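You operate a simulated robot arm through the tools that you are given. There is no shell and no other tool.

Carry out the task below with a simulated two-armed robot. There is one attempt and no reset: what you move stays moved.

Task
Feed the silver wads marked 50 mm and 110 mm, squash three times and tie the bale.
Fine: latch the door of the waste press first; wait out each throw; the other wads stay.

The check looks at the end state, three seconds after you hand in, the way a careful person would. Anything else that was tipped, shoved, dropped, spilled or broken makes it a failure.

Robot
Two 7-joint arms with fingered hands on one trunk that stands fixed in place. Base frame: the origin is at the foot of the trunk, x ahead of it, y to its left, z up. Readings come in m, rad, newtons and seconds.
The left shoulder is at [0.2, 0.135, 1.07], the right one opposite. Each reaches about 0.885 m from its shoulder. Payload 4 kg a hand.
Tool frame (each hand has its own): the origin (TCP) lies between the finger pads and is the grasp point; the fingertips stand 0.025 m ahead of it; z points along the fingers, y is the line along which they close. The gripper opens to 0.088 m; its body begins 0.029 m behind the TCP. The gripper is a hand of 4 fingers: y runs from the thumb to the fingers, the wrist lies at [-0.013, -0.106, -0.174] in the tool frame, and closing takes about 1.5 s.
Orientation is that of the tool frame in the base frame, as a unit quaternion [x, y, z, w]. With the fingers straight down and the wrist toward the robot, the tool's x, y and z point along [0, 1, 0], [1, 0, 0] and [0, 0, -1] of the base frame.

Tools
- The arms move only by the tool send_rows. It takes "left_increments", "right_increments" or both (then of equal length, played together; a hand with none holds still); each is a list of rows, each an object of numbers (a shift or turn left out is 0, a gripper value left out holds the last): "x", "y", "z": the shift along the tool's x, y, z in mm; "ax", "ay", "az": the turn, a rotation vector about the tool's x, y, z in rad. In form: [{"x": .., "y": .., "z": .., "ax": .., "ay": .., "az": ..}, ...]. A call has 1 to 20 rows; each row is the pose to reach, as a shift and turn from the pose commanded when the call began, along the tool's axes at that moment. "left_fingers" and "right_fingers" are, for a hand that has rows, the opening, from 0 (shut) to 1 (fully open), set as the call begins (left out, the last holds). Rows are played at 5 a second. More than 0.05 m and 0.15 rad between two rows, or a gripper value outside its range, and nothing of the call is played. Where a pose cannot be reached the arm comes as near as it can. A force on the tool above 40 N (or 10 N above the force at the start of the call, whichever is more), or a blocked arm, ends the call early, and 0.2 s more pass. Each finger travels about 0.153 m/s and halts on what it meets, pressing with about 30 N; the grip force reading is that of the motor and also rises with nothing between the fingers. The clock runs only during rows and for 0.2 s after the last one: add rows that repeat a pose to give the fingers time. It gives the time, the measured TCP pose, the force on the tool (base axes), the opening and the grip force at its end, in the units of the frame above (readings bear some noise), with the torque about the TCP (base axes, N m) and any sound that the robot's microphone picked up, and new pictures: "pictures" is both (left out), scene, wrist or none (wrist: the cameras of the hands that moved).
- Cameras (640 x 400 px; columns grow to the right, rows downward): "scene" is now at [0.1308, -0.043, 1.6763]; the picture's right is [-0.52, -0.85, 0.00], its down [-0.57, 0.35, -0.74] and it looks along [0.63, -0.39, -0.67] (base axes); focal length 214 px, centre (320, 200). "left" rides on the left gripper at [-0.064, -0.083, -0.098] in its tool frame; the picture's right is [-0.62, -0.37, 0.69], its down [0.71, -0.63, 0.30] and it looks along [0.32, 0.68, 0.65] (tool axes); focal length 265 px, centre (320, 200). "right" rides on the right gripper at [0.064, -0.083, -0.098] in its tool frame; the picture's right is [-0.62, 0.37, -0.69], its down [-0.71, -0.63, 0.30] and it looks along [-0.32, 0.68, 0.65] (tool axes); focal length 265 px, centre (320, 200). There is no depth. A picture from a camera that has moved, and an enlarged one, comes with that camera's place and axes in the base frame and with its lens.
- slide_trunk(by): slides the trunk up (or, below 0, down) by that many m; the arms and the scene camera ride with it, the base frame stays. It gives what a move gives, with no picture.
- finger_targets(index, middle, ring, thumb_bend, thumb_turn, hand): sets how far each is bent, from 0 (flat) to 1 (curled in); at 0.3 the hand is open as for a grip, at 0.7 the pads meet at the TCP. One left out holds its place. A second passes; each finger stops where it meets its share of the squeeze, and holds until it gets a number again. A gripper value or a shape takes the hand back. It gives what a move gives, with no picture; readings hold the bend of each and the force on the fingers (four entries, about 0 where the hand has none), thumb and palm. thumb_turn goes from beside the hand (0) to across from the fingers (1), as for a grip.
- hand_shape(shape, hand): the hand has 4 fingers and takes this shape, open, in about a second: jaw (thumb against the fingers, like two jaws); tri (thumb and two fingers); tip (a fingertip pinch); poke (one finger out to press); point (the index stretched); flat (the hand flat); cup (the hand cupped); fist (a fist). The gripper value then closes the fingers along that shape, each until it touches; the sizes above hold for jaw. It gives what a move gives, with no picture.
- turn_head(pan, tilt): turns the head with the scene camera to pan (to the left, within 1.693 rad either way) and tilt (down, from -0.506 to 1.204), counted from straight ahead of the robot. It gives what a move gives, and a new picture of the scene camera.
- zoom(camera, box): a new picture of the part [left, top, right, bottom] of that camera's present view, enlarged. No time passes.
- hand_in(): hands the job in; it is judged then, once.

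Places have to be worked out from the pictures, the camera data and where the tool is seen. Open the grippers and draw the arms clear of the work before you hand the job in, unless the task says otherwise.

The tools are called after ">>>" as a command line: name --argument value ..., lists and objects as JSON in quotes. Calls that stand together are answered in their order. send_rows: Moves the arms, as the interface text tells. Its arguments: {"type":"object","properties":{"left_increments":{"type":"array"},"left_fingers":{"type":"number"},"right_increments":{"type":"array"},"right_fingers":{"type":"number"},"pictures":{"type":"string","enum":["both","scene","wrist","none"]}},"required":[]} The other tools are called the same way: slide_trunk (by) moves the trunk up or down; hand_shape (shape, hand) gives the hand a shape; finger_targets (index, middle, ring, thumb_bend, thumb_turn, hand) moves the fingers one by one; turn_head (pan, tilt) turns the head that bears the scene camera; zoom (camera, box) takes an enlarged picture of a part of a camera's view; hand_in () hands the job in.

At the start:

```text
time: 0.0
left_tool_pos: [0.4831, 0.2068, 1.4032]
left_tool_rot: [0.707, 0.707, 0.0, 0.001]
left_force: [-0.7, 0.2, -0.8]
left_ft_torque: [-0.01, -0.03, -0.03]
left_opening: 0.0876
left_finger_force: 0.1
left_shape: jaw
left_bend: [0.3, 0.3, 0.3, 0.3, 0.98]
left_finger forces: [0.0, 0.0, 0.0, 0.0, 0.1, 0.0]
right_tool_pos: [0.5433, -0.1877, 1.4004]
right_tool_rot: [0.707, 0.707, 0.0, 0.0]
right_force: [-0.5, -0.2, 0.2]
right_ft_torque: [0.01, -0.02, 0.01]
right_opening: 0.0877
right_finger_force: 0.0
right_shape: jaw
right_bend: [0.3, 0.3, 0.3, 0.3, 0.98]
right_finger forces: [0.0, 0.0, 0.0, 0.0, 0.0, 0.0]
trunk travel left (down, up): [-0.675, 0.095]
head pan, tilt (commanded): [-0.553, 0.737]
```

scene: 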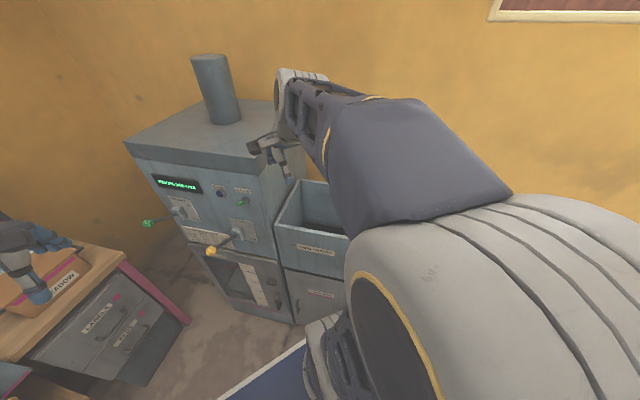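
right: 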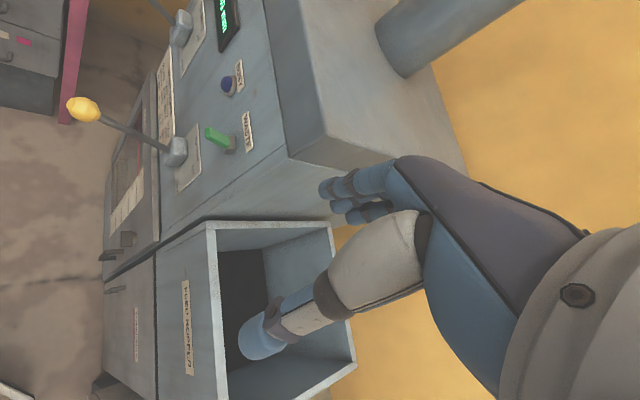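
left: 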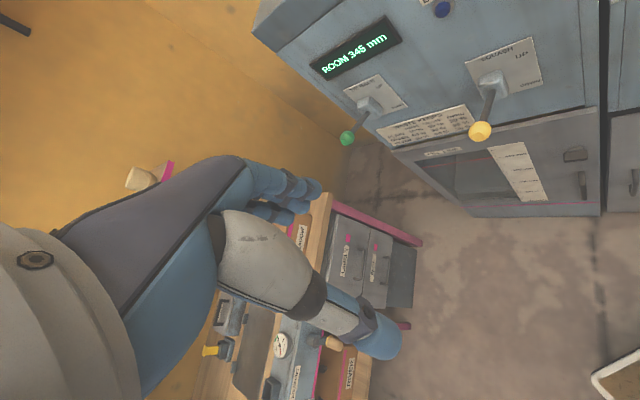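

The scene shows a waste press ahead-right with levers, a display and a feed hopper. I'll zoom in to read the labels and look around with the head.

>>> zoom --camera "scene" --box '[120, 130, 360, 330]'

>>> zoom --camera "left" --box '[300, 0, 640, 220]'

>>> zoom --camera "right" --box '[60, 0, 340, 200]'

```text
2.00 times, centred on (240, 230) of scene
camera zoom: at [0.1308, -0.043, 1.6763], right [-0.52, -0.85, 0.0], down [-0.57, 0.35, -0.74], along [0.63, -0.39, -0.67], focal length 429 px, centre (480, 140)
```

zoom: 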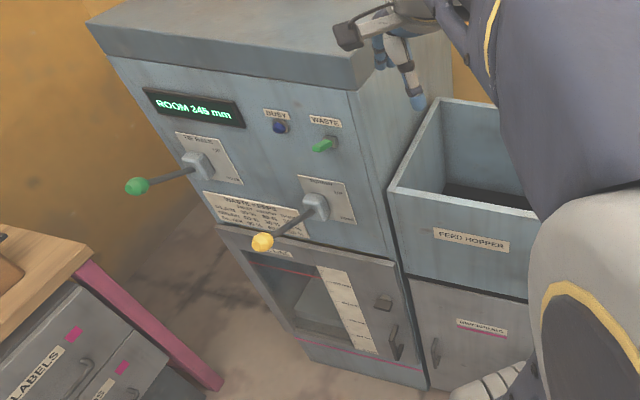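

```text
1.82 times, centred on (470, 110) of left
camera zoom: at [0.4006, 0.1422, 1.5018], right [-0.37, -0.62, -0.69], down [-0.63, 0.71, -0.3], along [0.68, 0.32, -0.65], focal length 483 px, centre (47, 364)
```

zoom: 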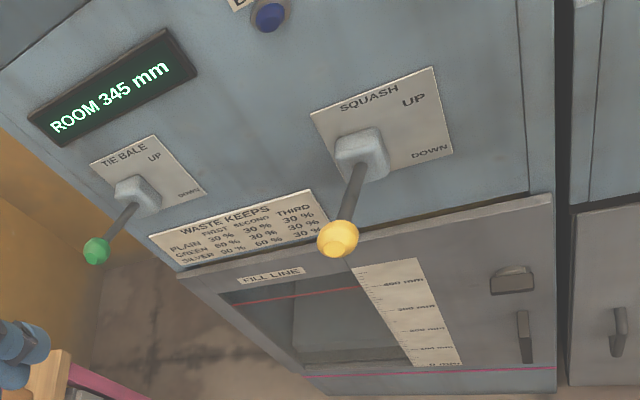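

```text
2.00 times, centred on (200, 100) of right
camera zoom: at [0.4599, -0.1231, 1.4979], right [0.37, -0.62, 0.69], down [-0.63, -0.71, -0.3], along [0.68, -0.32, -0.65], focal length 531 px, centre (560, 400)
```

zoom: 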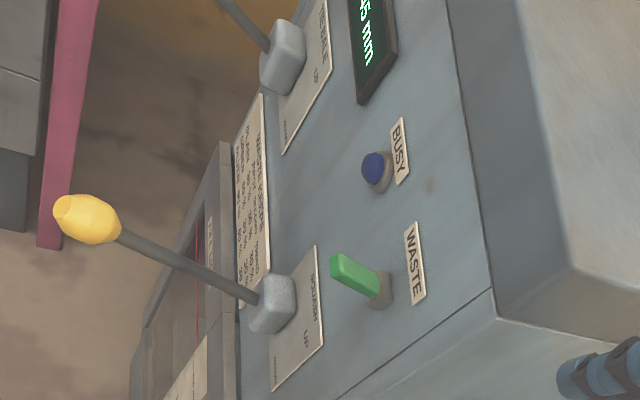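

I'll turn the head to see the rest of the surroundings: left (labels bench) first.

>>> turn_head --pan 0.0 --tilt 0.9

>>> turn_head --pan 0.7 --tilt 0.8

>>> turn_head --pan -1.3 --tilt 0.8

>>> turn_head --pan 1.5 --tilt 0.8

```text
time: 1.0
left_tool_pos: [0.4843, 0.2066, 1.4032]
left_tool_rot: [0.707, 0.707, -0.001, 0.001]
left_force: [-0.6, -0.3, 0.1]
left_ft_torque: [0.03, 0.02, 0.01]
left_opening: 0.0873
left_finger_force: 0.1
left_shape: jaw
left_bend: [0.3, 0.3, 0.3, 0.3, 0.98]
left_finger forces: [0.1, 0.0, 0.1, 0.1, 0.0, 0.1]
right_tool_pos: [0.5437, -0.1871, 1.4007]
right_tool_rot: [0.707, 0.707, -0.001, 0.0]
right_force: [-0.6, -0.1, 0.2]
right_ft_torque: [0.01, 0.0, -0.02]
right_opening: 0.0875
right_finger_force: 0.0
right_shape: jaw
right_bend: [0.3, 0.3, 0.3, 0.3, 0.98]
right_finger forces: [0.1, 0.1, 0.0, 0.0, 0.0, 0.0]
trunk travel left (down, up): [-0.675, 0.095]
head pan, tilt (commanded): [0.0, 0.901]
camera scene: at [0.1353, 0.0007, 1.6632], right [0.0, -1.0, 0.0], down [-0.78, 0.0, -0.62], along [0.62, 0.0, -0.78], focal length 214 px, centre (320, 200)
```

scene: 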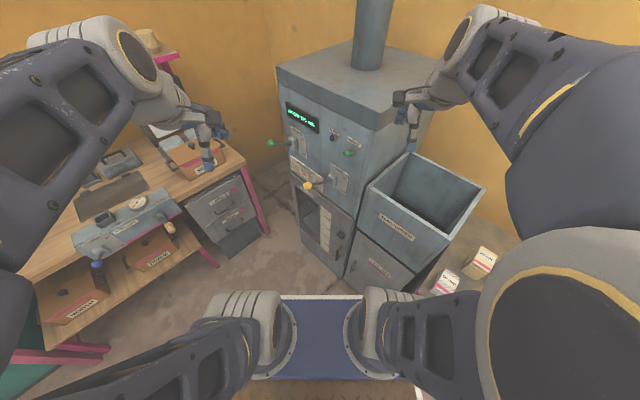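

```text
time: 2.0
left_tool_pos: [0.484, 0.2069, 1.403]
left_tool_rot: [0.707, 0.707, 0.0, 0.0]
left_force: [-0.6, 0.1, -0.4]
left_ft_torque: [-0.01, -0.01, 0.02]
left_opening: 0.0879
left_finger_force: 0.0
left_shape: jaw
left_bend: [0.3, 0.3, 0.3, 0.3, 0.98]
left_finger forces: [0.0, 0.1, 0.0, 0.0, 0.0, 0.0]
right_tool_pos: [0.5433, -0.1866, 1.4004]
right_tool_rot: [0.707, 0.707, 0.0, 0.0]
right_force: [-0.6, -0.5, -0.4]
right_ft_torque: [-0.04, -0.03, 0.01]
right_opening: 0.0877
right_finger_force: 0.2
right_shape: jaw
right_bend: [0.3, 0.3, 0.3, 0.3, 0.98]
right_finger forces: [0.1, 0.0, 0.0, 0.0, 0.1, 0.1]
trunk travel left (down, up): [-0.675, 0.095]
head pan, tilt (commanded): [0.7, 0.799]
camera scene: at [0.1215, 0.0527, 1.6711], right [0.64, -0.77, 0.0], down [-0.55, -0.46, -0.7], along [0.53, 0.45, -0.72], focal length 214 px, centre (320, 200)
```

scene: 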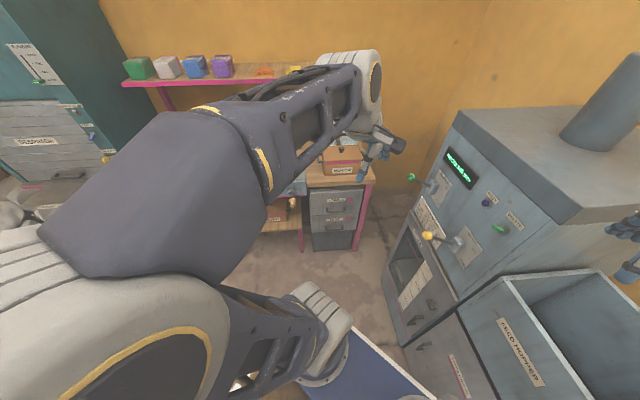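

```text
time: 4.0
left_tool_pos: [0.4824, 0.2071, 1.4042]
left_tool_rot: [0.708, 0.707, 0.0, 0.001]
left_force: [0.1, -0.1, -0.6]
left_ft_torque: [-0.02, -0.02, -0.02]
left_opening: 0.0878
left_finger_force: 0.0
left_shape: jaw
left_bend: [0.3, 0.3, 0.3, 0.3, 0.98]
left_finger forces: [0.0, 0.0, 0.0, 0.0, 0.0, 0.0]
right_tool_pos: [0.5426, -0.186, 1.4003]
right_tool_rot: [0.707, 0.708, 0.0, 0.0]
right_force: [0.2, 0.5, 0.4]
right_ft_torque: [-0.02, 0.0, 0.01]
right_opening: 0.0877
right_finger_force: 0.0
right_shape: jaw
right_bend: [0.3, 0.3, 0.3, 0.3, 0.98]
right_finger forces: [0.0, 0.0, 0.0, 0.0, 0.1, 0.1]
trunk travel left (down, up): [-0.675, 0.095]
head pan, tilt (commanded): [-1.3, 0.799]
camera scene: at [0.0814, -0.0769, 1.6711], right [-0.96, -0.27, 0.0], down [-0.19, 0.69, -0.7], along [0.19, -0.67, -0.72], focal length 214 px, centre (320, 200)
```

scene: 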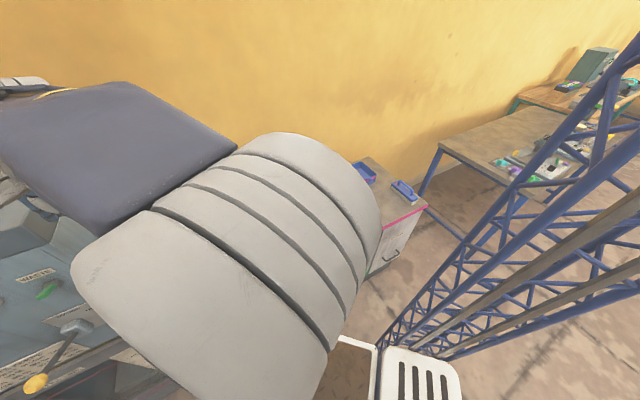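

```text
time: 6.4
left_tool_pos: [0.4828, 0.2066, 1.4029]
left_tool_rot: [0.706, 0.708, 0.0, 0.0]
left_force: [0.5, 0.2, 0.3]
left_ft_torque: [-0.02, -0.01, 0.0]
left_opening: 0.0876
left_finger_force: 0.0
left_shape: jaw
left_bend: [0.3, 0.3, 0.3, 0.3, 0.98]
left_finger forces: [0.0, 0.0, 0.1, 0.0, 0.0, 0.1]
right_tool_pos: [0.5434, -0.1875, 1.4014]
right_tool_rot: [0.707, 0.708, 0.001, 0.0]
right_force: [0.2, -0.3, 0.6]
right_ft_torque: [-0.01, 0.0, 0.0]
right_opening: 0.0878
right_finger_force: 0.0
right_shape: jaw
right_bend: [0.3, 0.3, 0.3, 0.3, 0.98]
right_finger forces: [0.1, 0.0, 0.0, 0.0, 0.0, 0.0]
trunk travel left (down, up): [-0.675, 0.095]
head pan, tilt (commanded): [1.499, 0.799]
camera scene: at [0.0656, 0.0813, 1.6711], right [1.0, -0.07, 0.0], down [-0.05, -0.72, -0.7], along [0.05, 0.7, -0.72], focal length 214 px, centre (320, 200)
```

scene: 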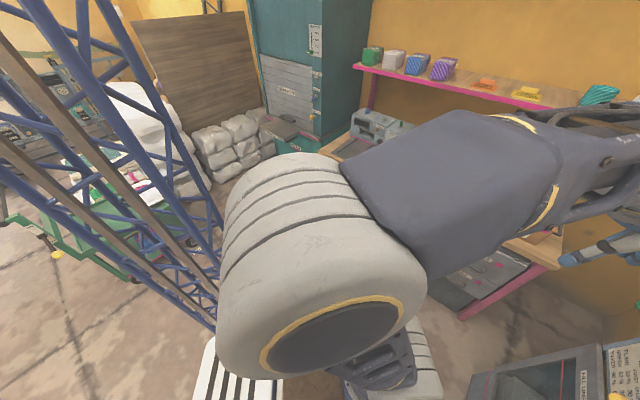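

I see two light-coloured labelled objects to the right of the hopper and colored blocks on a shelf at left. I'll look straight with zoom on each.

>>> turn_head --pan -0.15 --tilt 1.0

>>> zoom --camera "scene" --box '[320, 150, 560, 300]'

>>> zoom --camera "right" --box '[0, 200, 320, 400]'

>>> zoom --camera "left" --box '[180, 180, 440, 400]'

```text
time: 8.1
left_tool_pos: [0.4849, 0.2063, 1.4036]
left_tool_rot: [0.707, 0.707, 0.0, 0.0]
left_force: [0.1, -0.3, -0.7]
left_ft_torque: [-0.02, 0.0, -0.01]
left_opening: 0.0876
left_finger_force: 0.1
left_shape: jaw
left_bend: [0.3, 0.3, 0.3, 0.3, 0.98]
left_finger forces: [0.0, 0.0, 0.1, 0.1, 0.0, 0.0]
right_tool_pos: [0.5435, -0.1868, 1.3991]
right_tool_rot: [0.707, 0.707, 0.0, 0.0]
right_force: [-0.2, -0.3, 0.8]
right_ft_torque: [0.0, 0.0, 0.01]
right_opening: 0.088
right_finger_force: 0.1
right_shape: jaw
right_bend: [0.3, 0.3, 0.3, 0.3, 0.98]
right_finger forces: [0.0, 0.0, 0.0, 0.0, 0.0, 0.1]
trunk travel left (down, up): [-0.675, 0.095]
head pan, tilt (commanded): [-0.15, 1.0]
camera scene: at [0.1287, -0.0096, 1.656], right [-0.15, -0.99, 0.0], down [-0.83, 0.13, -0.54], along [0.53, -0.08, -0.84], focal length 214 px, centre (320, 200)
```

scene: 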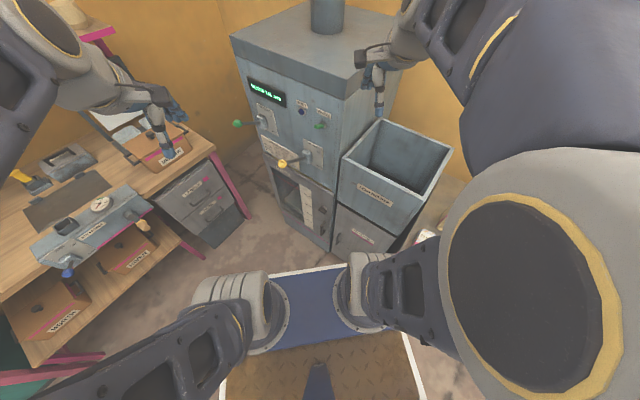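

```text
2.67 times, centred on (440, 225) of scene
camera zoom: at [0.1287, -0.0096, 1.656], right [-0.15, -0.99, 0.0], down [-0.83, 0.13, -0.54], along [0.53, -0.08, -0.84], focal length 572 px, centre (0, 133)
```

zoom: 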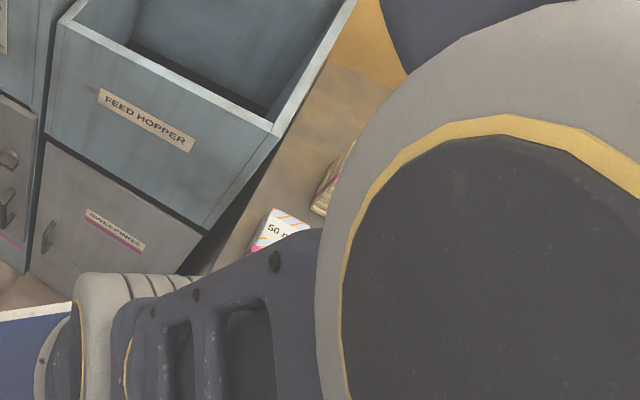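

```text
2.00 times, centred on (160, 300) of right
camera zoom: at [0.4599, -0.1231, 1.4979], right [0.37, -0.62, 0.69], down [-0.63, -0.71, -0.3], along [0.68, -0.32, -0.65], focal length 531 px, centre (640, 0)
```

zoom: 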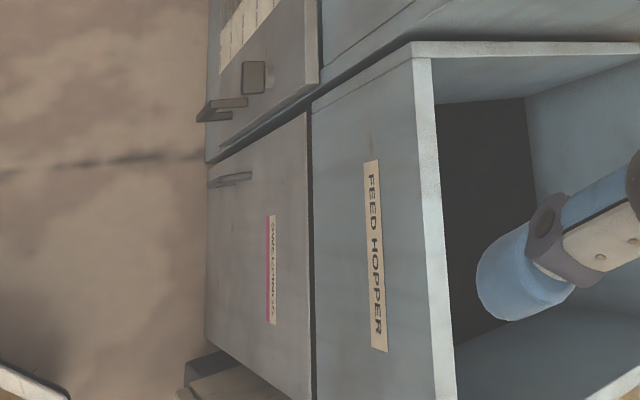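

```text
1.82 times, centred on (310, 290) of left
camera zoom: at [0.4006, 0.1422, 1.5018], right [-0.37, -0.62, -0.69], down [-0.63, 0.71, -0.3], along [0.68, 0.32, -0.65], focal length 483 px, centre (338, 36)
```

zoom: 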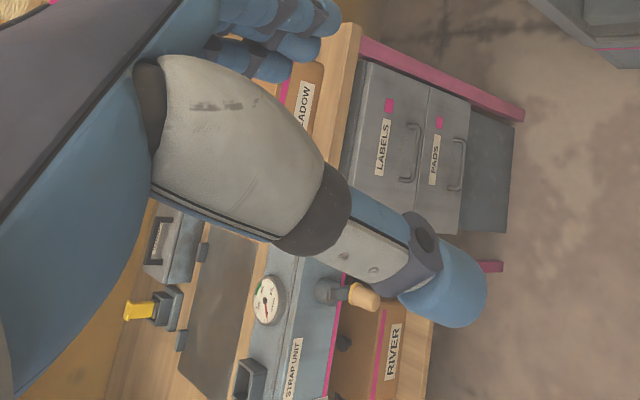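

The wads seem to stand on a bench right of the hopper, hidden behind the right arm. I'll move the right hand over toward the centre/left and look again.

>>> turn_head --pan -0.9 --tilt 1.0

>>> turn_head --pan -0.1 --tilt 0.6

```text
time: 9.2
left_tool_pos: [0.483, 0.2063, 1.4041]
left_tool_rot: [0.707, 0.707, 0.001, 0.0]
left_force: [-0.6, 0.4, -0.4]
left_ft_torque: [0.02, 0.01, 0.0]
left_opening: 0.0877
left_finger_force: 0.0
left_shape: jaw
left_bend: [0.3, 0.3, 0.3, 0.3, 0.98]
left_finger forces: [0.0, 0.1, 0.0, 0.0, 0.1, 0.0]
right_tool_pos: [0.5437, -0.1864, 1.4008]
right_tool_rot: [0.707, 0.707, -0.001, 0.0]
right_force: [0.5, -0.6, 0.3]
right_ft_torque: [-0.02, -0.02, 0.03]
right_opening: 0.0873
right_finger_force: 0.1
right_shape: jaw
right_bend: [0.3, 0.3, 0.3, 0.3, 0.98]
right_finger forces: [0.1, 0.1, 0.0, 0.0, 0.1, 0.0]
trunk travel left (down, up): [-0.675, 0.095]
head pan, tilt (commanded): [-0.901, 1.0]
camera scene: at [0.1031, -0.0538, 1.656], right [-0.78, -0.62, 0.0], down [-0.52, 0.66, -0.54], along [0.34, -0.42, -0.84], focal length 214 px, centre (320, 200)
```

scene: 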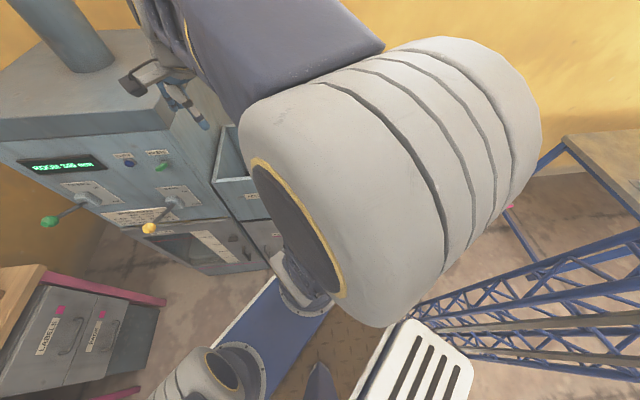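

```text
time: 10.4
left_tool_pos: [0.4827, 0.2056, 1.4047]
left_tool_rot: [0.707, 0.707, 0.0, 0.0]
left_force: [-0.1, 0.5, -1.2]
left_ft_torque: [0.03, 0.0, -0.02]
left_opening: 0.0875
left_finger_force: 0.0
left_shape: jaw
left_bend: [0.3, 0.3, 0.3, 0.3, 0.98]
left_finger forces: [0.0, 0.0, 0.0, 0.1, 0.1, 0.0]
right_tool_pos: [0.5445, -0.1865, 1.4014]
right_tool_rot: [0.707, 0.707, 0.0, 0.001]
right_force: [-0.7, 0.9, -0.4]
right_ft_torque: [0.04, 0.03, 0.01]
right_opening: 0.0875
right_finger_force: 0.0
right_shape: jaw
right_bend: [0.3, 0.3, 0.3, 0.3, 0.98]
right_finger forces: [0.0, 0.0, 0.1, 0.0, 0.0, 0.0]
trunk travel left (down, up): [-0.675, 0.095]
head pan, tilt (commanded): [-0.099, 0.6]
camera scene: at [0.1477, -0.008, 1.688], right [-0.1, -0.99, 0.0], down [-0.56, 0.06, -0.82], along [0.82, -0.08, -0.57], focal length 214 px, centre (320, 200)
```

scene: 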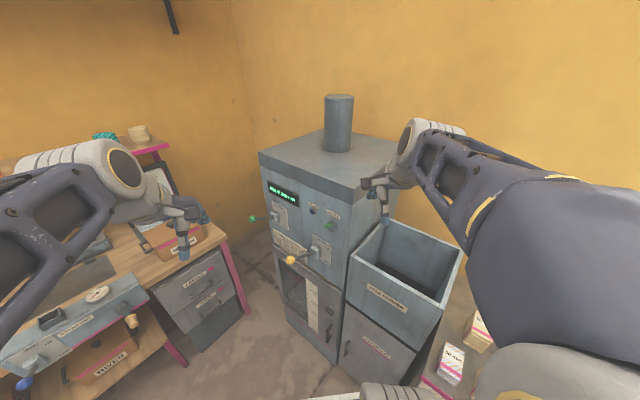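

The press is yawed, its front facing my left; the hopper rim is near z≈1.06, centred near (0.66,-0.39), and the wads seem to lie on a low bench around (0.45,-0.6). I'll swing the right hand to the right, staying high, turning the wrist camera toward that bench.

>>> send_rows --right_increments '[{"x": -30, "y": -10, "z": 10, "az": 0.12}, {"x": -60, "y": -20, "z": 20, "az": 0.24}, {"x": -90, "y": -30, "z": 30, "az": 0.36}, {"x": -120, "y": -40, "z": 40, "az": 0.48}, {"x": -150, "y": -50, "z": 50, "az": 0.6}, {"x": -180, "y": -60, "z": 60, "az": 0.72}, {"x": -210, "y": -70, "z": 70, "az": 0.84}, {"x": -240, "y": -80, "z": 80, "az": 0.96}, {"x": -260, "y": -90, "z": 90, "az": 1.05}]' --pictures "both"

```text
time: 12.4
left_tool_pos: [0.4839, 0.2067, 1.4028]
left_tool_rot: [0.707, 0.707, 0.001, -0.001]
left_force: [-0.2, 1.2, -0.4]
left_ft_torque: [-0.01, 0.0, 0.0]
left_opening: 0.0874
left_finger_force: 0.0
left_shape: jaw
left_bend: [0.3, 0.3, 0.3, 0.3, 0.98]
left_finger forces: [0.0, 0.0, 0.1, 0.0, 0.0, 0.0]
right_tool_pos: [0.4512, -0.447, 1.3104]
right_tool_rot: [0.967, 0.256, 0.0, 0.0]
right_force: [0.3, 0.2, 1.2]
right_ft_torque: [-0.01, 0.02, -0.01]
right_opening: 0.0876
right_finger_force: 0.0
right_shape: jaw
right_bend: [0.3, 0.3, 0.3, 0.3, 0.98]
right_finger forces: [0.0, 0.0, 0.1, 0.1, 0.0, 0.1]
trunk travel left (down, up): [-0.675, 0.095]
head pan, tilt (commanded): [-0.099, 0.6]
camera scene: at [0.1477, -0.0078, 1.688], right [-0.1, -1.0, 0.0], down [-0.56, 0.06, -0.83], along [0.82, -0.08, -0.56], focal length 214 px, centre (320, 200)
camera right: at [0.4668, -0.3428, 1.4079], right [-0.36, -0.63, 0.69], down [-0.93, 0.19, -0.3], along [0.06, -0.75, -0.65], focal length 265 px, centre (320, 200)
```

scene: 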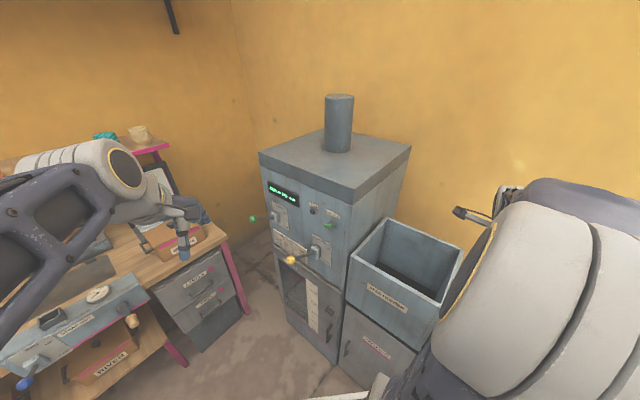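
right: 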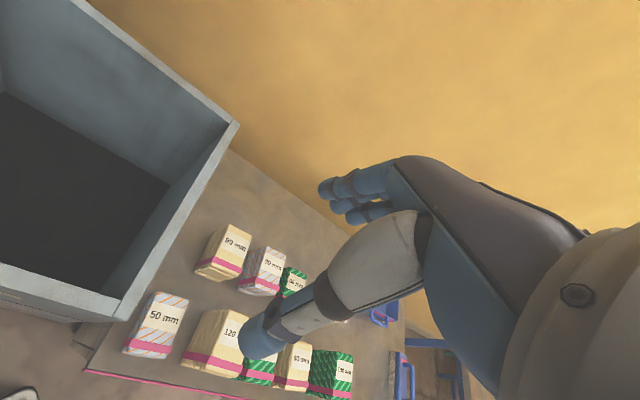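

Now the right wrist camera sees the wads. I'll zoom in to read the labels.

>>> zoom --camera "right" --box '[100, 200, 420, 400]'

>>> zoom --camera "scene" --box '[240, 170, 360, 270]'

>>> zoom --camera "scene" --box '[260, 240, 360, 370]'

>>> zoom --camera "left" --box '[360, 90, 500, 180]'

```text
2.00 times, centred on (260, 300) of right
camera zoom: at [0.4668, -0.3428, 1.4079], right [-0.36, -0.63, 0.69], down [-0.93, 0.19, -0.3], along [0.06, -0.75, -0.65], focal length 531 px, centre (440, 0)
```

zoom: 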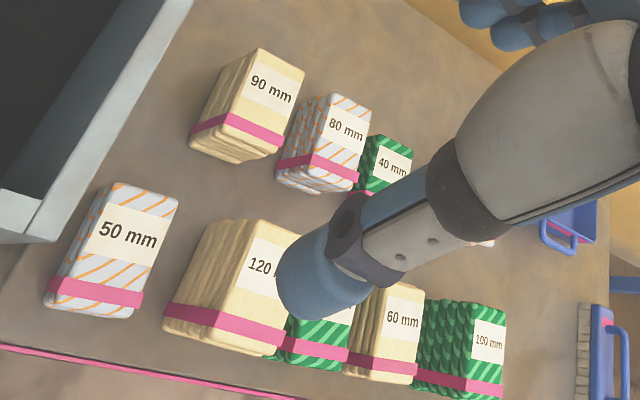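

```text
4.00 times, centred on (300, 220) of scene
camera zoom: at [0.1477, -0.0078, 1.688], right [-0.1, -1.0, 0.0], down [-0.56, 0.06, -0.83], along [0.82, -0.08, -0.56], focal length 858 px, centre (400, 120)
```

zoom: 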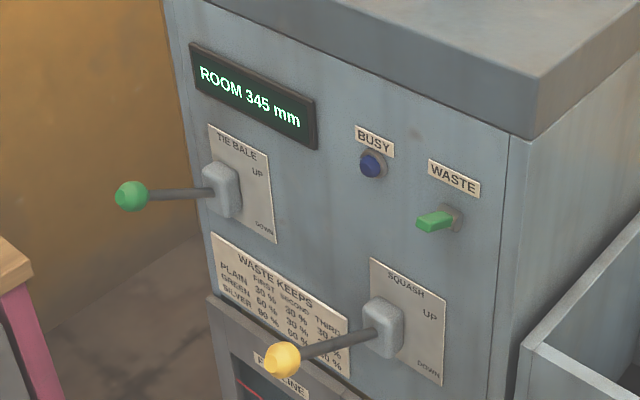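

```text
3.08 times, centred on (310, 305) of scene
camera zoom: at [0.1477, -0.0078, 1.688], right [-0.1, -1.0, 0.0], down [-0.56, 0.06, -0.83], along [0.82, -0.08, -0.56], focal length 660 px, centre (351, -123)
```

zoom: 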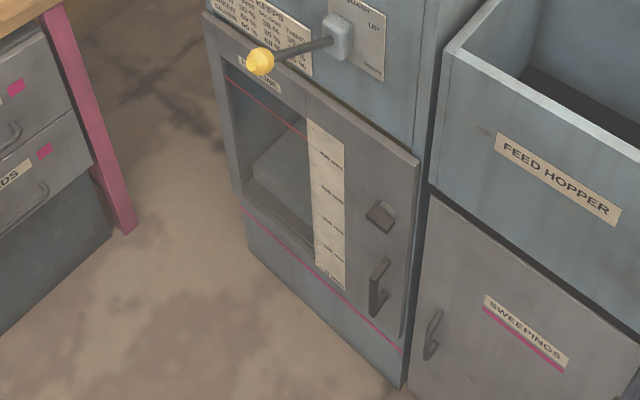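

```text
4.44 times, centred on (430, 135) of left
camera zoom: at [0.4005, 0.1423, 1.5018], right [-0.37, -0.62, -0.69], down [-0.63, 0.71, -0.3], along [0.68, 0.32, -0.65], focal length 1180 px, centre (-169, 489)
```

zoom: 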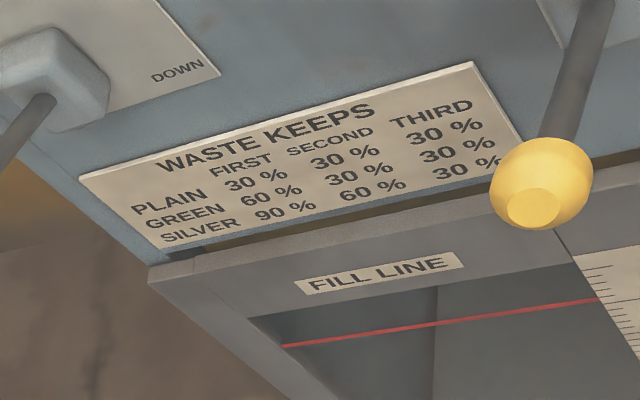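

The silver wads are white with orange stripes (50, 80 seen so far); the table says silver keeps 90/60/30 %. I need to find the 110 mm one, so I'll shift and yaw the right hand more.

>>> send_rows --right_increments '[{"x": -35, "y": 3, "az": 0.09}, {"x": -70, "y": 5, "az": 0.18}, {"x": -105, "y": 8, "az": 0.27}, {"x": -140, "y": 10, "az": 0.36}]' --pictures "both"

```text
time: 13.4
left_tool_pos: [0.4828, 0.2069, 1.4028]
left_tool_rot: [0.707, 0.707, -0.001, 0.0]
left_force: [-0.3, 0.2, -0.5]
left_ft_torque: [-0.01, 0.02, 0.01]
left_opening: 0.0876
left_finger_force: 0.1
left_shape: jaw
left_bend: [0.3, 0.3, 0.3, 0.3, 0.98]
left_finger forces: [0.0, 0.0, 0.0, 0.1, 0.0, 0.1]
right_tool_pos: [0.3373, -0.5252, 1.3098]
right_tool_rot: [0.997, 0.08, 0.0, -0.001]
right_force: [0.5, 0.6, 0.4]
right_ft_torque: [-0.03, -0.02, 0.01]
right_opening: 0.0879
right_finger_force: 0.0
right_shape: jaw
right_bend: [0.3, 0.3, 0.3, 0.3, 0.98]
right_finger forces: [0.1, 0.0, 0.0, 0.0, 0.1, 0.1]
trunk travel left (down, up): [-0.675, 0.095]
head pan, tilt (commanded): [-0.099, 0.6]
camera scene: at [0.1479, -0.0078, 1.688], right [-0.1, -1.0, 0.0], down [-0.56, 0.06, -0.82], along [0.82, -0.08, -0.57], focal length 214 px, centre (320, 200)
camera right: at [0.3875, -0.4332, 1.407], right [-0.55, -0.46, 0.69], down [-0.81, 0.51, -0.3], along [-0.21, -0.73, -0.65], focal length 265 px, centre (320, 200)
```

scene: 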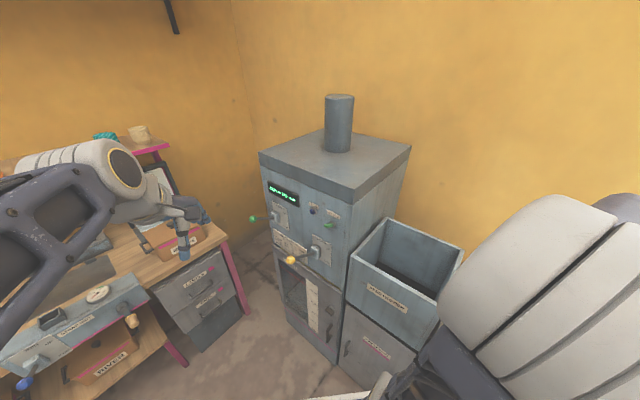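
right: 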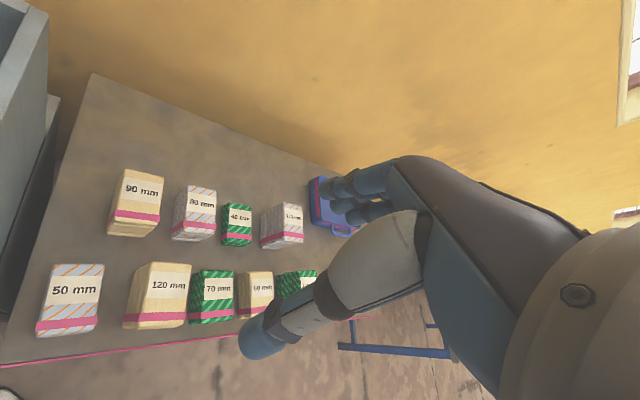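

>>> zoom --camera "right" --box '[20, 130, 340, 330]'

>>> zoom --camera "right" --box '[160, 170, 320, 270]'

```text
2.00 times, centred on (180, 230) of right
camera zoom: at [0.3875, -0.4332, 1.407], right [-0.55, -0.46, 0.69], down [-0.81, 0.51, -0.3], along [-0.21, -0.73, -0.65], focal length 531 px, centre (600, 140)
```

zoom: 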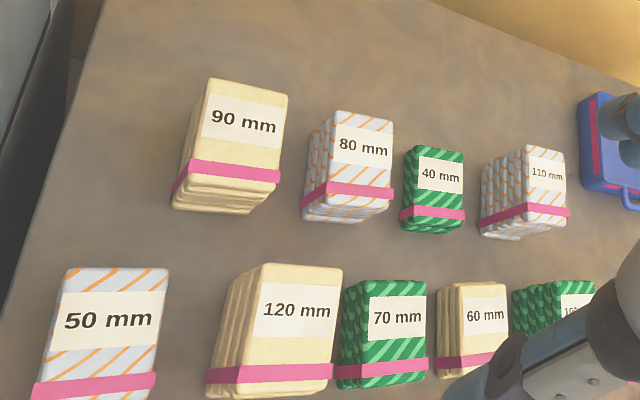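

```text
4.00 times, centred on (240, 220) of right
camera zoom: at [0.3875, -0.4332, 1.407], right [-0.55, -0.46, 0.69], down [-0.81, 0.51, -0.3], along [-0.21, -0.73, -0.65], focal length 1062 px, centre (640, 120)
```

zoom: 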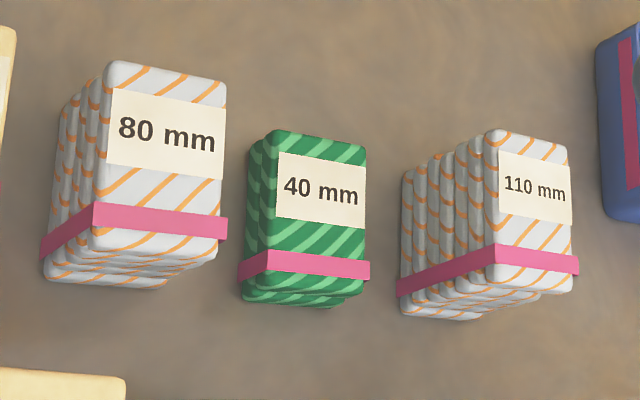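

I found the 110 mm silver wad (far row, at about (0.23,-0.87)) and the 50 mm one (about (0.39,-0.48), top z≈0.83). Next I inspect the door latch and levers using the left wrist camera, moving it down in front of the press.

>>> send_rows --left_increments '[{"x": -11, "z": 38, "az": 0.065}, {"x": -21, "z": 76, "az": 0.13}, {"x": -32, "z": 113, "az": 0.195}, {"x": -42, "z": 151, "az": 0.26}, {"x": -53, "z": 189, "az": 0.325}, {"x": -63, "z": 227, "az": 0.39}, {"x": -74, "z": 264, "az": 0.455}, {"x": -84, "z": 302, "az": 0.52}, {"x": -95, "z": 340, "az": 0.585}, {"x": -106, "z": 378, "az": 0.65}, {"x": -116, "z": 415, "az": 0.715}, {"x": -127, "z": 453, "az": 0.78}]' --pictures "both"

```text
time: 16.0
left_tool_pos: [0.5115, 0.0841, 0.9393]
left_tool_rot: [0.923, 0.384, 0.0, -0.001]
left_force: [-1.1, -0.9, 0.0]
left_ft_torque: [0.02, 0.01, -0.01]
left_opening: 0.0876
left_finger_force: 0.1
left_shape: jaw
left_bend: [0.3, 0.3, 0.3, 0.3, 0.98]
left_finger forces: [0.0, 0.1, 0.0, 0.1, 0.0, 0.0]
left hand out of reach, approached as far as the arm can: row 5, 6, 7, 8, 9, 10, 11, 12
right_tool_pos: [0.3373, -0.525, 1.3089]
right_tool_rot: [0.997, 0.08, 0.0, 0.0]
right_force: [0.1, -0.7, 0.7]
right_ft_torque: [0.05, -0.02, -0.02]
right_opening: 0.0877
right_finger_force: 0.0
right_shape: jaw
right_bend: [0.3, 0.3, 0.3, 0.3, 0.98]
right_finger forces: [0.1, 0.1, 0.1, 0.0, 0.0, 0.0]
trunk travel left (down, up): [-0.675, 0.095]
head pan, tilt (commanded): [-0.099, 0.6]
camera scene: at [0.1476, -0.0083, 1.6881], right [-0.1, -0.99, 0.0], down [-0.56, 0.06, -0.83], along [0.82, -0.08, -0.56], focal length 214 px, centre (320, 200)
camera left: at [0.4069, 0.0958, 1.0379], right [-0.7, -0.18, -0.69], down [0.06, 0.95, -0.3], along [0.71, -0.25, -0.65], focal length 265 px, centre (320, 200)
```

scene: 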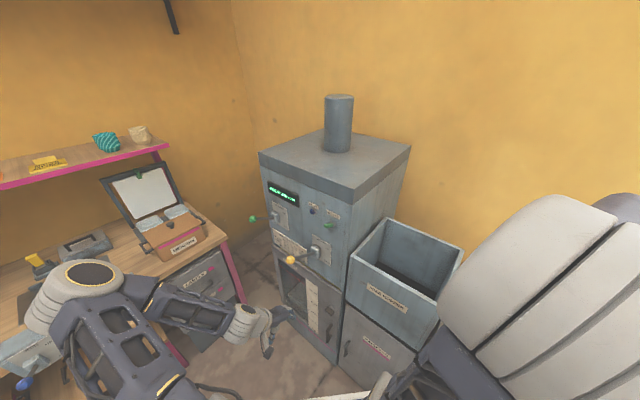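
left: 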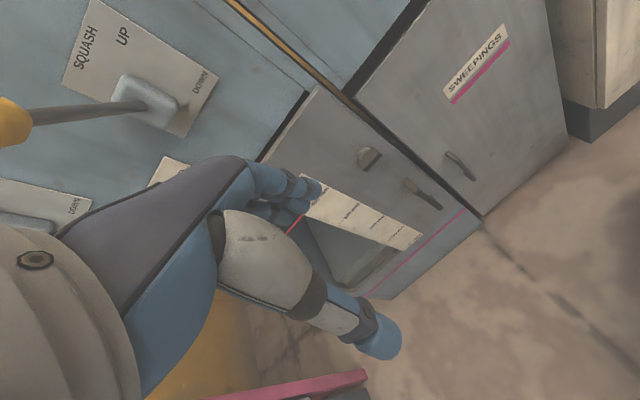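

The left camera now sees the door latch and handle. Let me enlarge it.

>>> zoom --camera "left" --box '[260, 80, 480, 300]'

>>> zoom --camera "left" --box '[330, 120, 470, 220]'

```text
1.82 times, centred on (370, 190) of left
camera zoom: at [0.4069, 0.0958, 1.0379], right [-0.7, -0.18, -0.69], down [0.06, 0.95, -0.3], along [0.71, -0.25, -0.65], focal length 483 px, centre (229, 218)
```

zoom: 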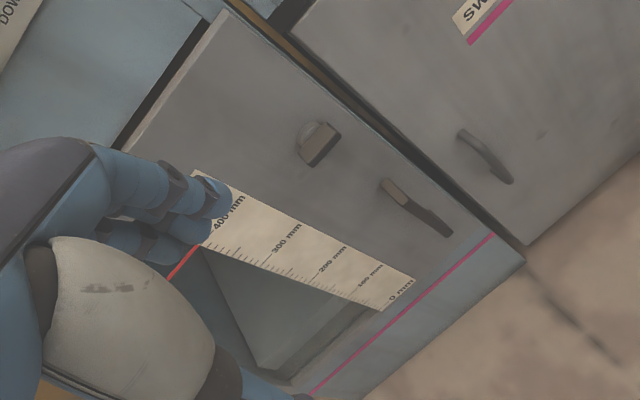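

```text
4.00 times, centred on (400, 170) of left
camera zoom: at [0.4069, 0.0958, 1.0379], right [-0.7, -0.18, -0.69], down [0.06, 0.95, -0.3], along [0.71, -0.25, -0.65], focal length 1062 px, centre (0, 320)
```

zoom: 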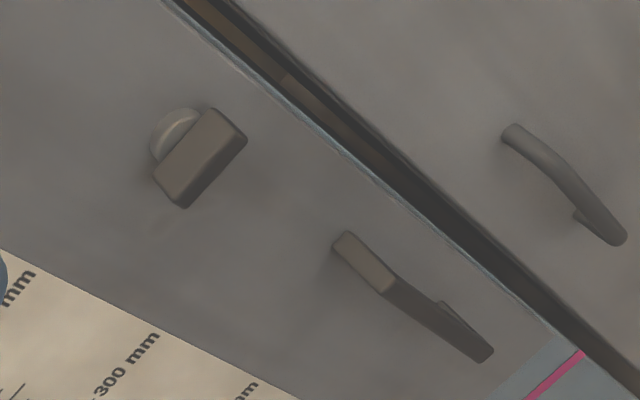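

The latch is a small horizontal turn-bar on the door at roughly (0.675,-0.107,0.69). I'll tilt the left hand to point at the door while lowering it to a standoff, watching the picture.

>>> send_rows --left_increments '[{"y": 8, "z": 24, "ax": -0.14}, {"y": 16, "z": 47, "ax": -0.28}, {"y": 25, "z": 71, "ax": -0.42}, {"y": 33, "z": 95, "ax": -0.56}, {"y": 41, "z": 118, "ax": -0.7}, {"y": 49, "z": 142, "ax": -0.84}, {"y": 57, "z": 165, "ax": -0.98}, {"y": 65, "z": 189, "ax": -1.12}, {"y": 74, "z": 213, "ax": -1.26}, {"y": 82, "z": 236, "ax": -1.4}, {"y": 90, "z": 260, "ax": -1.54}]' --pictures "both"

```text
time: 18.4
left_tool_pos: [0.6114, 0.1157, 1.0696]
left_tool_rot: [0.663, 0.277, 0.268, 0.642]
left_force: [0.4, 0.1, -0.1]
left_ft_torque: [0.0, 0.02, 0.02]
left_opening: 0.0879
left_finger_force: 0.1
left_shape: jaw
left_bend: [0.3, 0.3, 0.3, 0.3, 0.98]
left_finger forces: [0.0, 0.0, 0.1, 0.0, 0.0, 0.0]
left hand out of reach, approached as far as the arm can: row 3, 4, 5, 6, 7, 8, 9, 10, 11
right_tool_pos: [0.3375, -0.526, 1.31]
right_tool_rot: [0.997, 0.081, 0.0, 0.001]
right_force: [0.0, -0.1, -0.6]
right_ft_torque: [0.01, 0.02, 0.0]
right_opening: 0.0879
right_finger_force: 0.0
right_shape: jaw
right_bend: [0.3, 0.3, 0.3, 0.3, 0.98]
right_finger forces: [0.0, 0.0, 0.1, 0.0, 0.0, 0.1]
trunk travel left (down, up): [-0.675, 0.095]
head pan, tilt (commanded): [-0.099, 0.6]
camera scene: at [0.1478, -0.0079, 1.688], right [-0.1, -1.0, 0.0], down [-0.56, 0.06, -0.83], along [0.82, -0.08, -0.57], focal length 214 px, centre (320, 200)
camera left: at [0.495, 0.1403, 0.9905], right [0.05, -0.92, -0.39], down [0.7, 0.31, -0.64], along [0.71, -0.24, 0.66], focal length 265 px, centre (320, 200)
```

scene: 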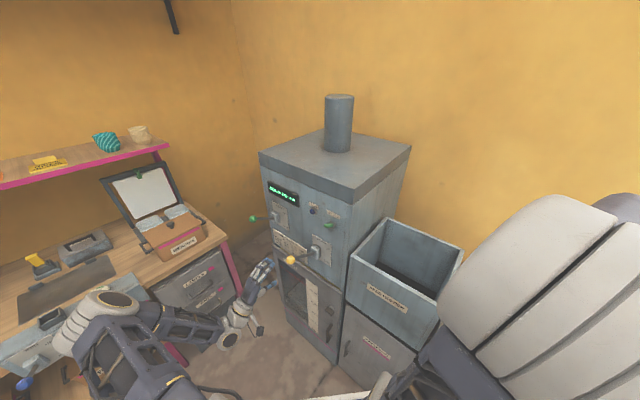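
left: 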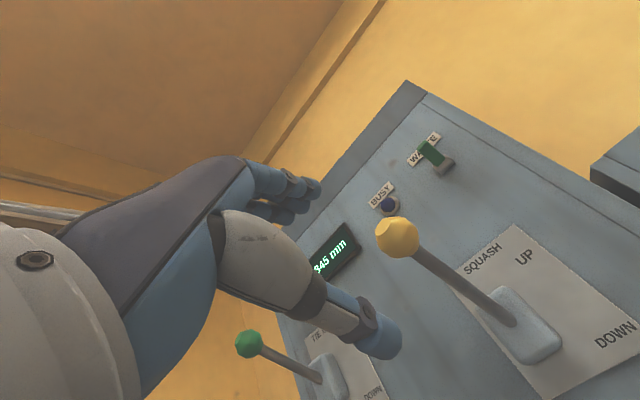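

The arm could not get that low with this posture, but the view of the panel is good. Zoom on the panel for details of the WASTE control.

>>> zoom --camera "left" --box '[350, 110, 510, 230]'

>>> zoom --camera "left" --box '[400, 200, 640, 400]'

```text
3.33 times, centred on (430, 170) of left
camera zoom: at [0.495, 0.1403, 0.9905], right [0.05, -0.92, -0.39], down [0.7, 0.31, -0.64], along [0.71, -0.24, 0.66], focal length 885 px, centre (-47, 300)
```

zoom: 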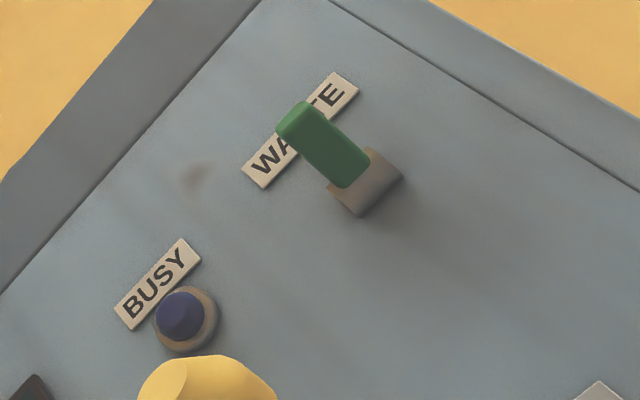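

```text
2.00 times, centred on (520, 300) of left
camera zoom: at [0.495, 0.1403, 0.9905], right [0.05, -0.92, -0.39], down [0.7, 0.31, -0.64], along [0.71, -0.24, 0.66], focal length 531 px, centre (-80, 0)
```

zoom: 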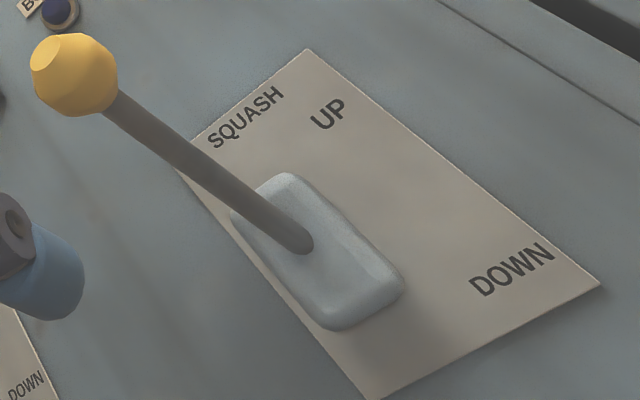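

The lever plates and the WASTE flap are clear. The hand orientation is right but it's too high; lowering the trunk should bring it level with the latch. First I check where the right arm's elbow is relative to the wad bench.

>>> turn_head --pan -1.1 --tilt 0.9

>>> turn_head --pan -1.5 --tilt 0.4

```text
time: 19.6
left_tool_pos: [0.6107, 0.1151, 1.07]
left_tool_rot: [0.664, 0.278, 0.269, 0.64]
left_force: [0.5, -0.3, -0.4]
left_ft_torque: [0.03, 0.01, -0.01]
left_opening: 0.0876
left_finger_force: 0.0
left_shape: jaw
left_bend: [0.3, 0.3, 0.3, 0.3, 0.98]
left_finger forces: [0.0, 0.0, 0.1, 0.0, 0.0, 0.0]
right_tool_pos: [0.3382, -0.5252, 1.309]
right_tool_rot: [0.997, 0.079, 0.0, 0.001]
right_force: [0.0, 0.0, -0.3]
right_ft_torque: [0.01, -0.02, 0.02]
right_opening: 0.0874
right_finger_force: 0.0
right_shape: jaw
right_bend: [0.3, 0.3, 0.3, 0.3, 0.98]
right_finger forces: [0.0, 0.0, 0.0, 0.0, 0.0, 0.0]
trunk travel left (down, up): [-0.675, 0.095]
head pan, tilt (commanded): [-1.1, 0.901]
camera scene: at [0.0942, -0.0664, 1.6632], right [-0.89, -0.45, 0.0], down [-0.36, 0.7, -0.62], along [0.28, -0.55, -0.78], focal length 214 px, centre (320, 200)
```

scene: 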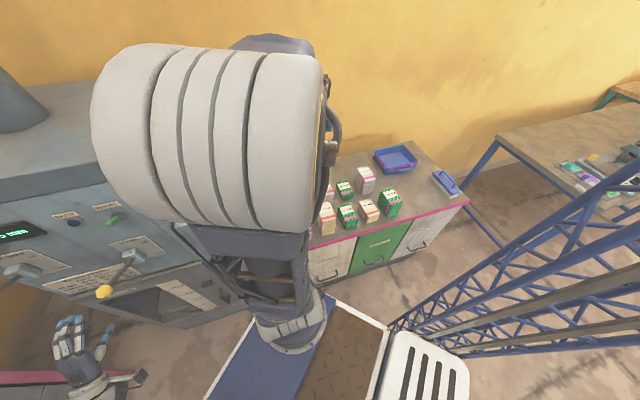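

```text
time: 20.6
left_tool_pos: [0.6113, 0.1142, 1.0693]
left_tool_rot: [0.664, 0.276, 0.267, 0.642]
left_force: [0.0, -1.2, 0.4]
left_ft_torque: [-0.01, -0.03, 0.03]
left_opening: 0.0877
left_finger_force: 0.0
left_shape: jaw
left_bend: [0.3, 0.3, 0.3, 0.3, 0.98]
left_finger forces: [0.0, 0.0, 0.0, 0.0, 0.1, 0.0]
right_tool_pos: [0.3383, -0.5253, 1.3093]
right_tool_rot: [0.997, 0.08, 0.0, 0.0]
right_force: [0.0, -0.3, 0.1]
right_ft_torque: [0.02, 0.02, -0.03]
right_opening: 0.0874
right_finger_force: 0.0
right_shape: jaw
right_bend: [0.3, 0.3, 0.3, 0.3, 0.98]
right_finger forces: [0.0, 0.0, 0.1, 0.1, 0.1, 0.1]
trunk travel left (down, up): [-0.675, 0.095]
head pan, tilt (commanded): [-1.499, 0.4]
camera scene: at [0.0665, -0.0916, 1.7062], right [-1.0, -0.07, 0.0], down [-0.03, 0.39, -0.92], along [0.07, -0.92, -0.39], focal length 214 px, centre (320, 200)
```

scene: 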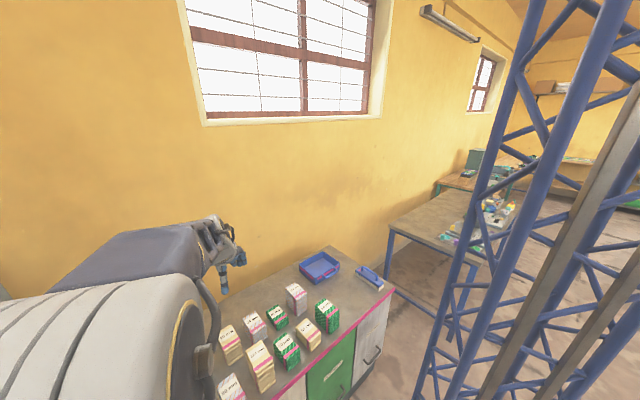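

The right elbow is high, so lowering is safe once the hand is raised. This view shows the wads well, so let me zoom to measure them.

>>> zoom --camera "scene" --box '[200, 240, 400, 400]'

>>> turn_head --pan -1.5 --tilt 0.9

>>> zoom --camera "scene" --box '[200, 120, 400, 280]'

```text
2.50 times, centred on (300, 320) of scene
camera zoom: at [0.0665, -0.0916, 1.7062], right [-1.0, -0.07, 0.0], down [-0.03, 0.39, -0.92], along [0.07, -0.92, -0.39], focal length 536 px, centre (370, -100)
```

zoom: 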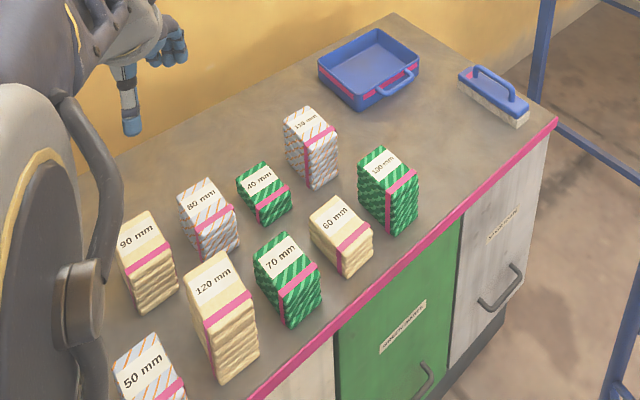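

```text
time: 21.5
left_tool_pos: [0.6113, 0.1147, 1.07]
left_tool_rot: [0.664, 0.276, 0.267, 0.641]
left_force: [-0.2, 0.2, -0.2]
left_ft_torque: [-0.03, 0.02, -0.01]
left_opening: 0.0875
left_finger_force: 0.0
left_shape: jaw
left_bend: [0.3, 0.3, 0.3, 0.3, 0.98]
left_finger forces: [0.0, 0.0, 0.1, 0.0, 0.0, 0.1]
right_tool_pos: [0.3366, -0.5245, 1.31]
right_tool_rot: [0.997, 0.08, -0.001, 0.001]
right_force: [0.2, -0.7, 0.0]
right_ft_torque: [-0.01, -0.02, -0.01]
right_opening: 0.0874
right_finger_force: 0.0
right_shape: jaw
right_bend: [0.3, 0.3, 0.3, 0.3, 0.98]
right_finger forces: [0.0, 0.0, 0.0, 0.0, 0.0, 0.0]
trunk travel left (down, up): [-0.675, 0.095]
head pan, tilt (commanded): [-1.499, 0.901]
camera scene: at [0.0652, -0.0745, 1.6633], right [-1.0, -0.07, 0.0], down [-0.06, 0.78, -0.62], along [0.04, -0.62, -0.78], focal length 214 px, centre (320, 200)
```

scene: 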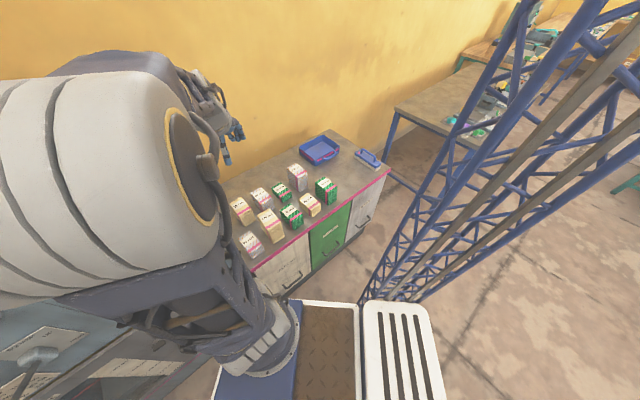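

```text
2.50 times, centred on (300, 200) of scene
camera zoom: at [0.0652, -0.0745, 1.6633], right [-1.0, -0.07, 0.0], down [-0.06, 0.78, -0.62], along [0.04, -0.62, -0.78], focal length 536 px, centre (370, 200)
```

zoom: 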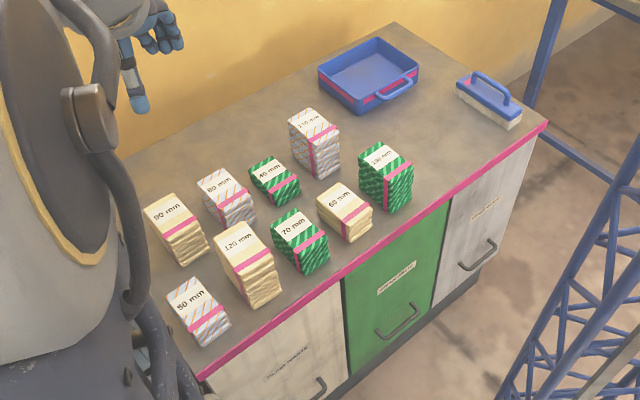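

The 110 mm wad's top is at about (0.238,-0.870,0.90). I raise the right hand 150 mm so it stays well over the wads when the trunk lowers.

>>> send_rows --right_increments '[{"z": -40}, {"z": -80}, {"z": -120}, {"z": -160}]' --pictures "none"

>>> turn_head --pan -0.1 --tilt 0.7

```text
time: 22.5
left_tool_pos: [0.6108, 0.115, 1.0707]
left_tool_rot: [0.663, 0.277, 0.268, 0.642]
left_force: [-1.1, 0.6, 0.0]
left_ft_torque: [0.01, -0.02, 0.03]
left_opening: 0.0878
left_finger_force: 0.0
left_shape: jaw
left_bend: [0.3, 0.3, 0.3, 0.3, 0.98]
left_finger forces: [0.0, 0.0, 0.0, 0.0, 0.1, 0.1]
right_tool_pos: [0.3364, -0.522, 1.4712]
right_tool_rot: [0.997, 0.08, 0.0, 0.0]
right_force: [0.4, -0.1, 0.0]
right_ft_torque: [-0.02, 0.0, 0.01]
right_opening: 0.0877
right_finger_force: 0.0
right_shape: jaw
right_bend: [0.3, 0.3, 0.3, 0.3, 0.98]
right_finger forces: [0.0, 0.1, 0.0, 0.0, 0.0, 0.0]
trunk travel left (down, up): [-0.675, 0.095]
head pan, tilt (commanded): [-1.499, 0.901]
```

```text
time: 24.0
left_tool_pos: [0.6119, 0.1159, 1.0695]
left_tool_rot: [0.663, 0.277, 0.268, 0.642]
left_force: [1.0, 0.6, -0.5]
left_ft_torque: [0.01, 0.02, 0.01]
left_opening: 0.0876
left_finger_force: 0.0
left_shape: jaw
left_bend: [0.3, 0.3, 0.3, 0.3, 0.98]
left_finger forces: [0.0, 0.0, 0.0, 0.1, 0.0, 0.1]
right_tool_pos: [0.3368, -0.5234, 1.471]
right_tool_rot: [0.997, 0.08, 0.0, 0.0]
right_force: [0.2, 0.2, 0.0]
right_ft_torque: [-0.01, -0.01, 0.02]
right_opening: 0.0877
right_finger_force: 0.0
right_shape: jaw
right_bend: [0.3, 0.3, 0.3, 0.3, 0.98]
right_finger forces: [0.1, 0.0, 0.0, 0.0, 0.0, 0.0]
trunk travel left (down, up): [-0.675, 0.095]
head pan, tilt (commanded): [-0.099, 0.7]
camera scene: at [0.1443, -0.0077, 1.6794], right [-0.1, -0.99, 0.0], down [-0.64, 0.06, -0.76], along [0.76, -0.08, -0.64], focal length 214 px, centre (320, 200)
```

scene: 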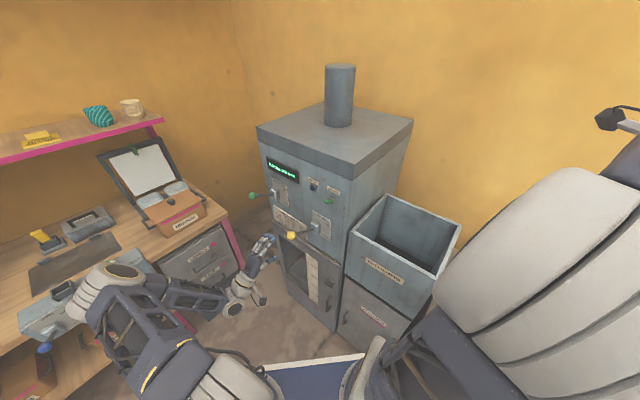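

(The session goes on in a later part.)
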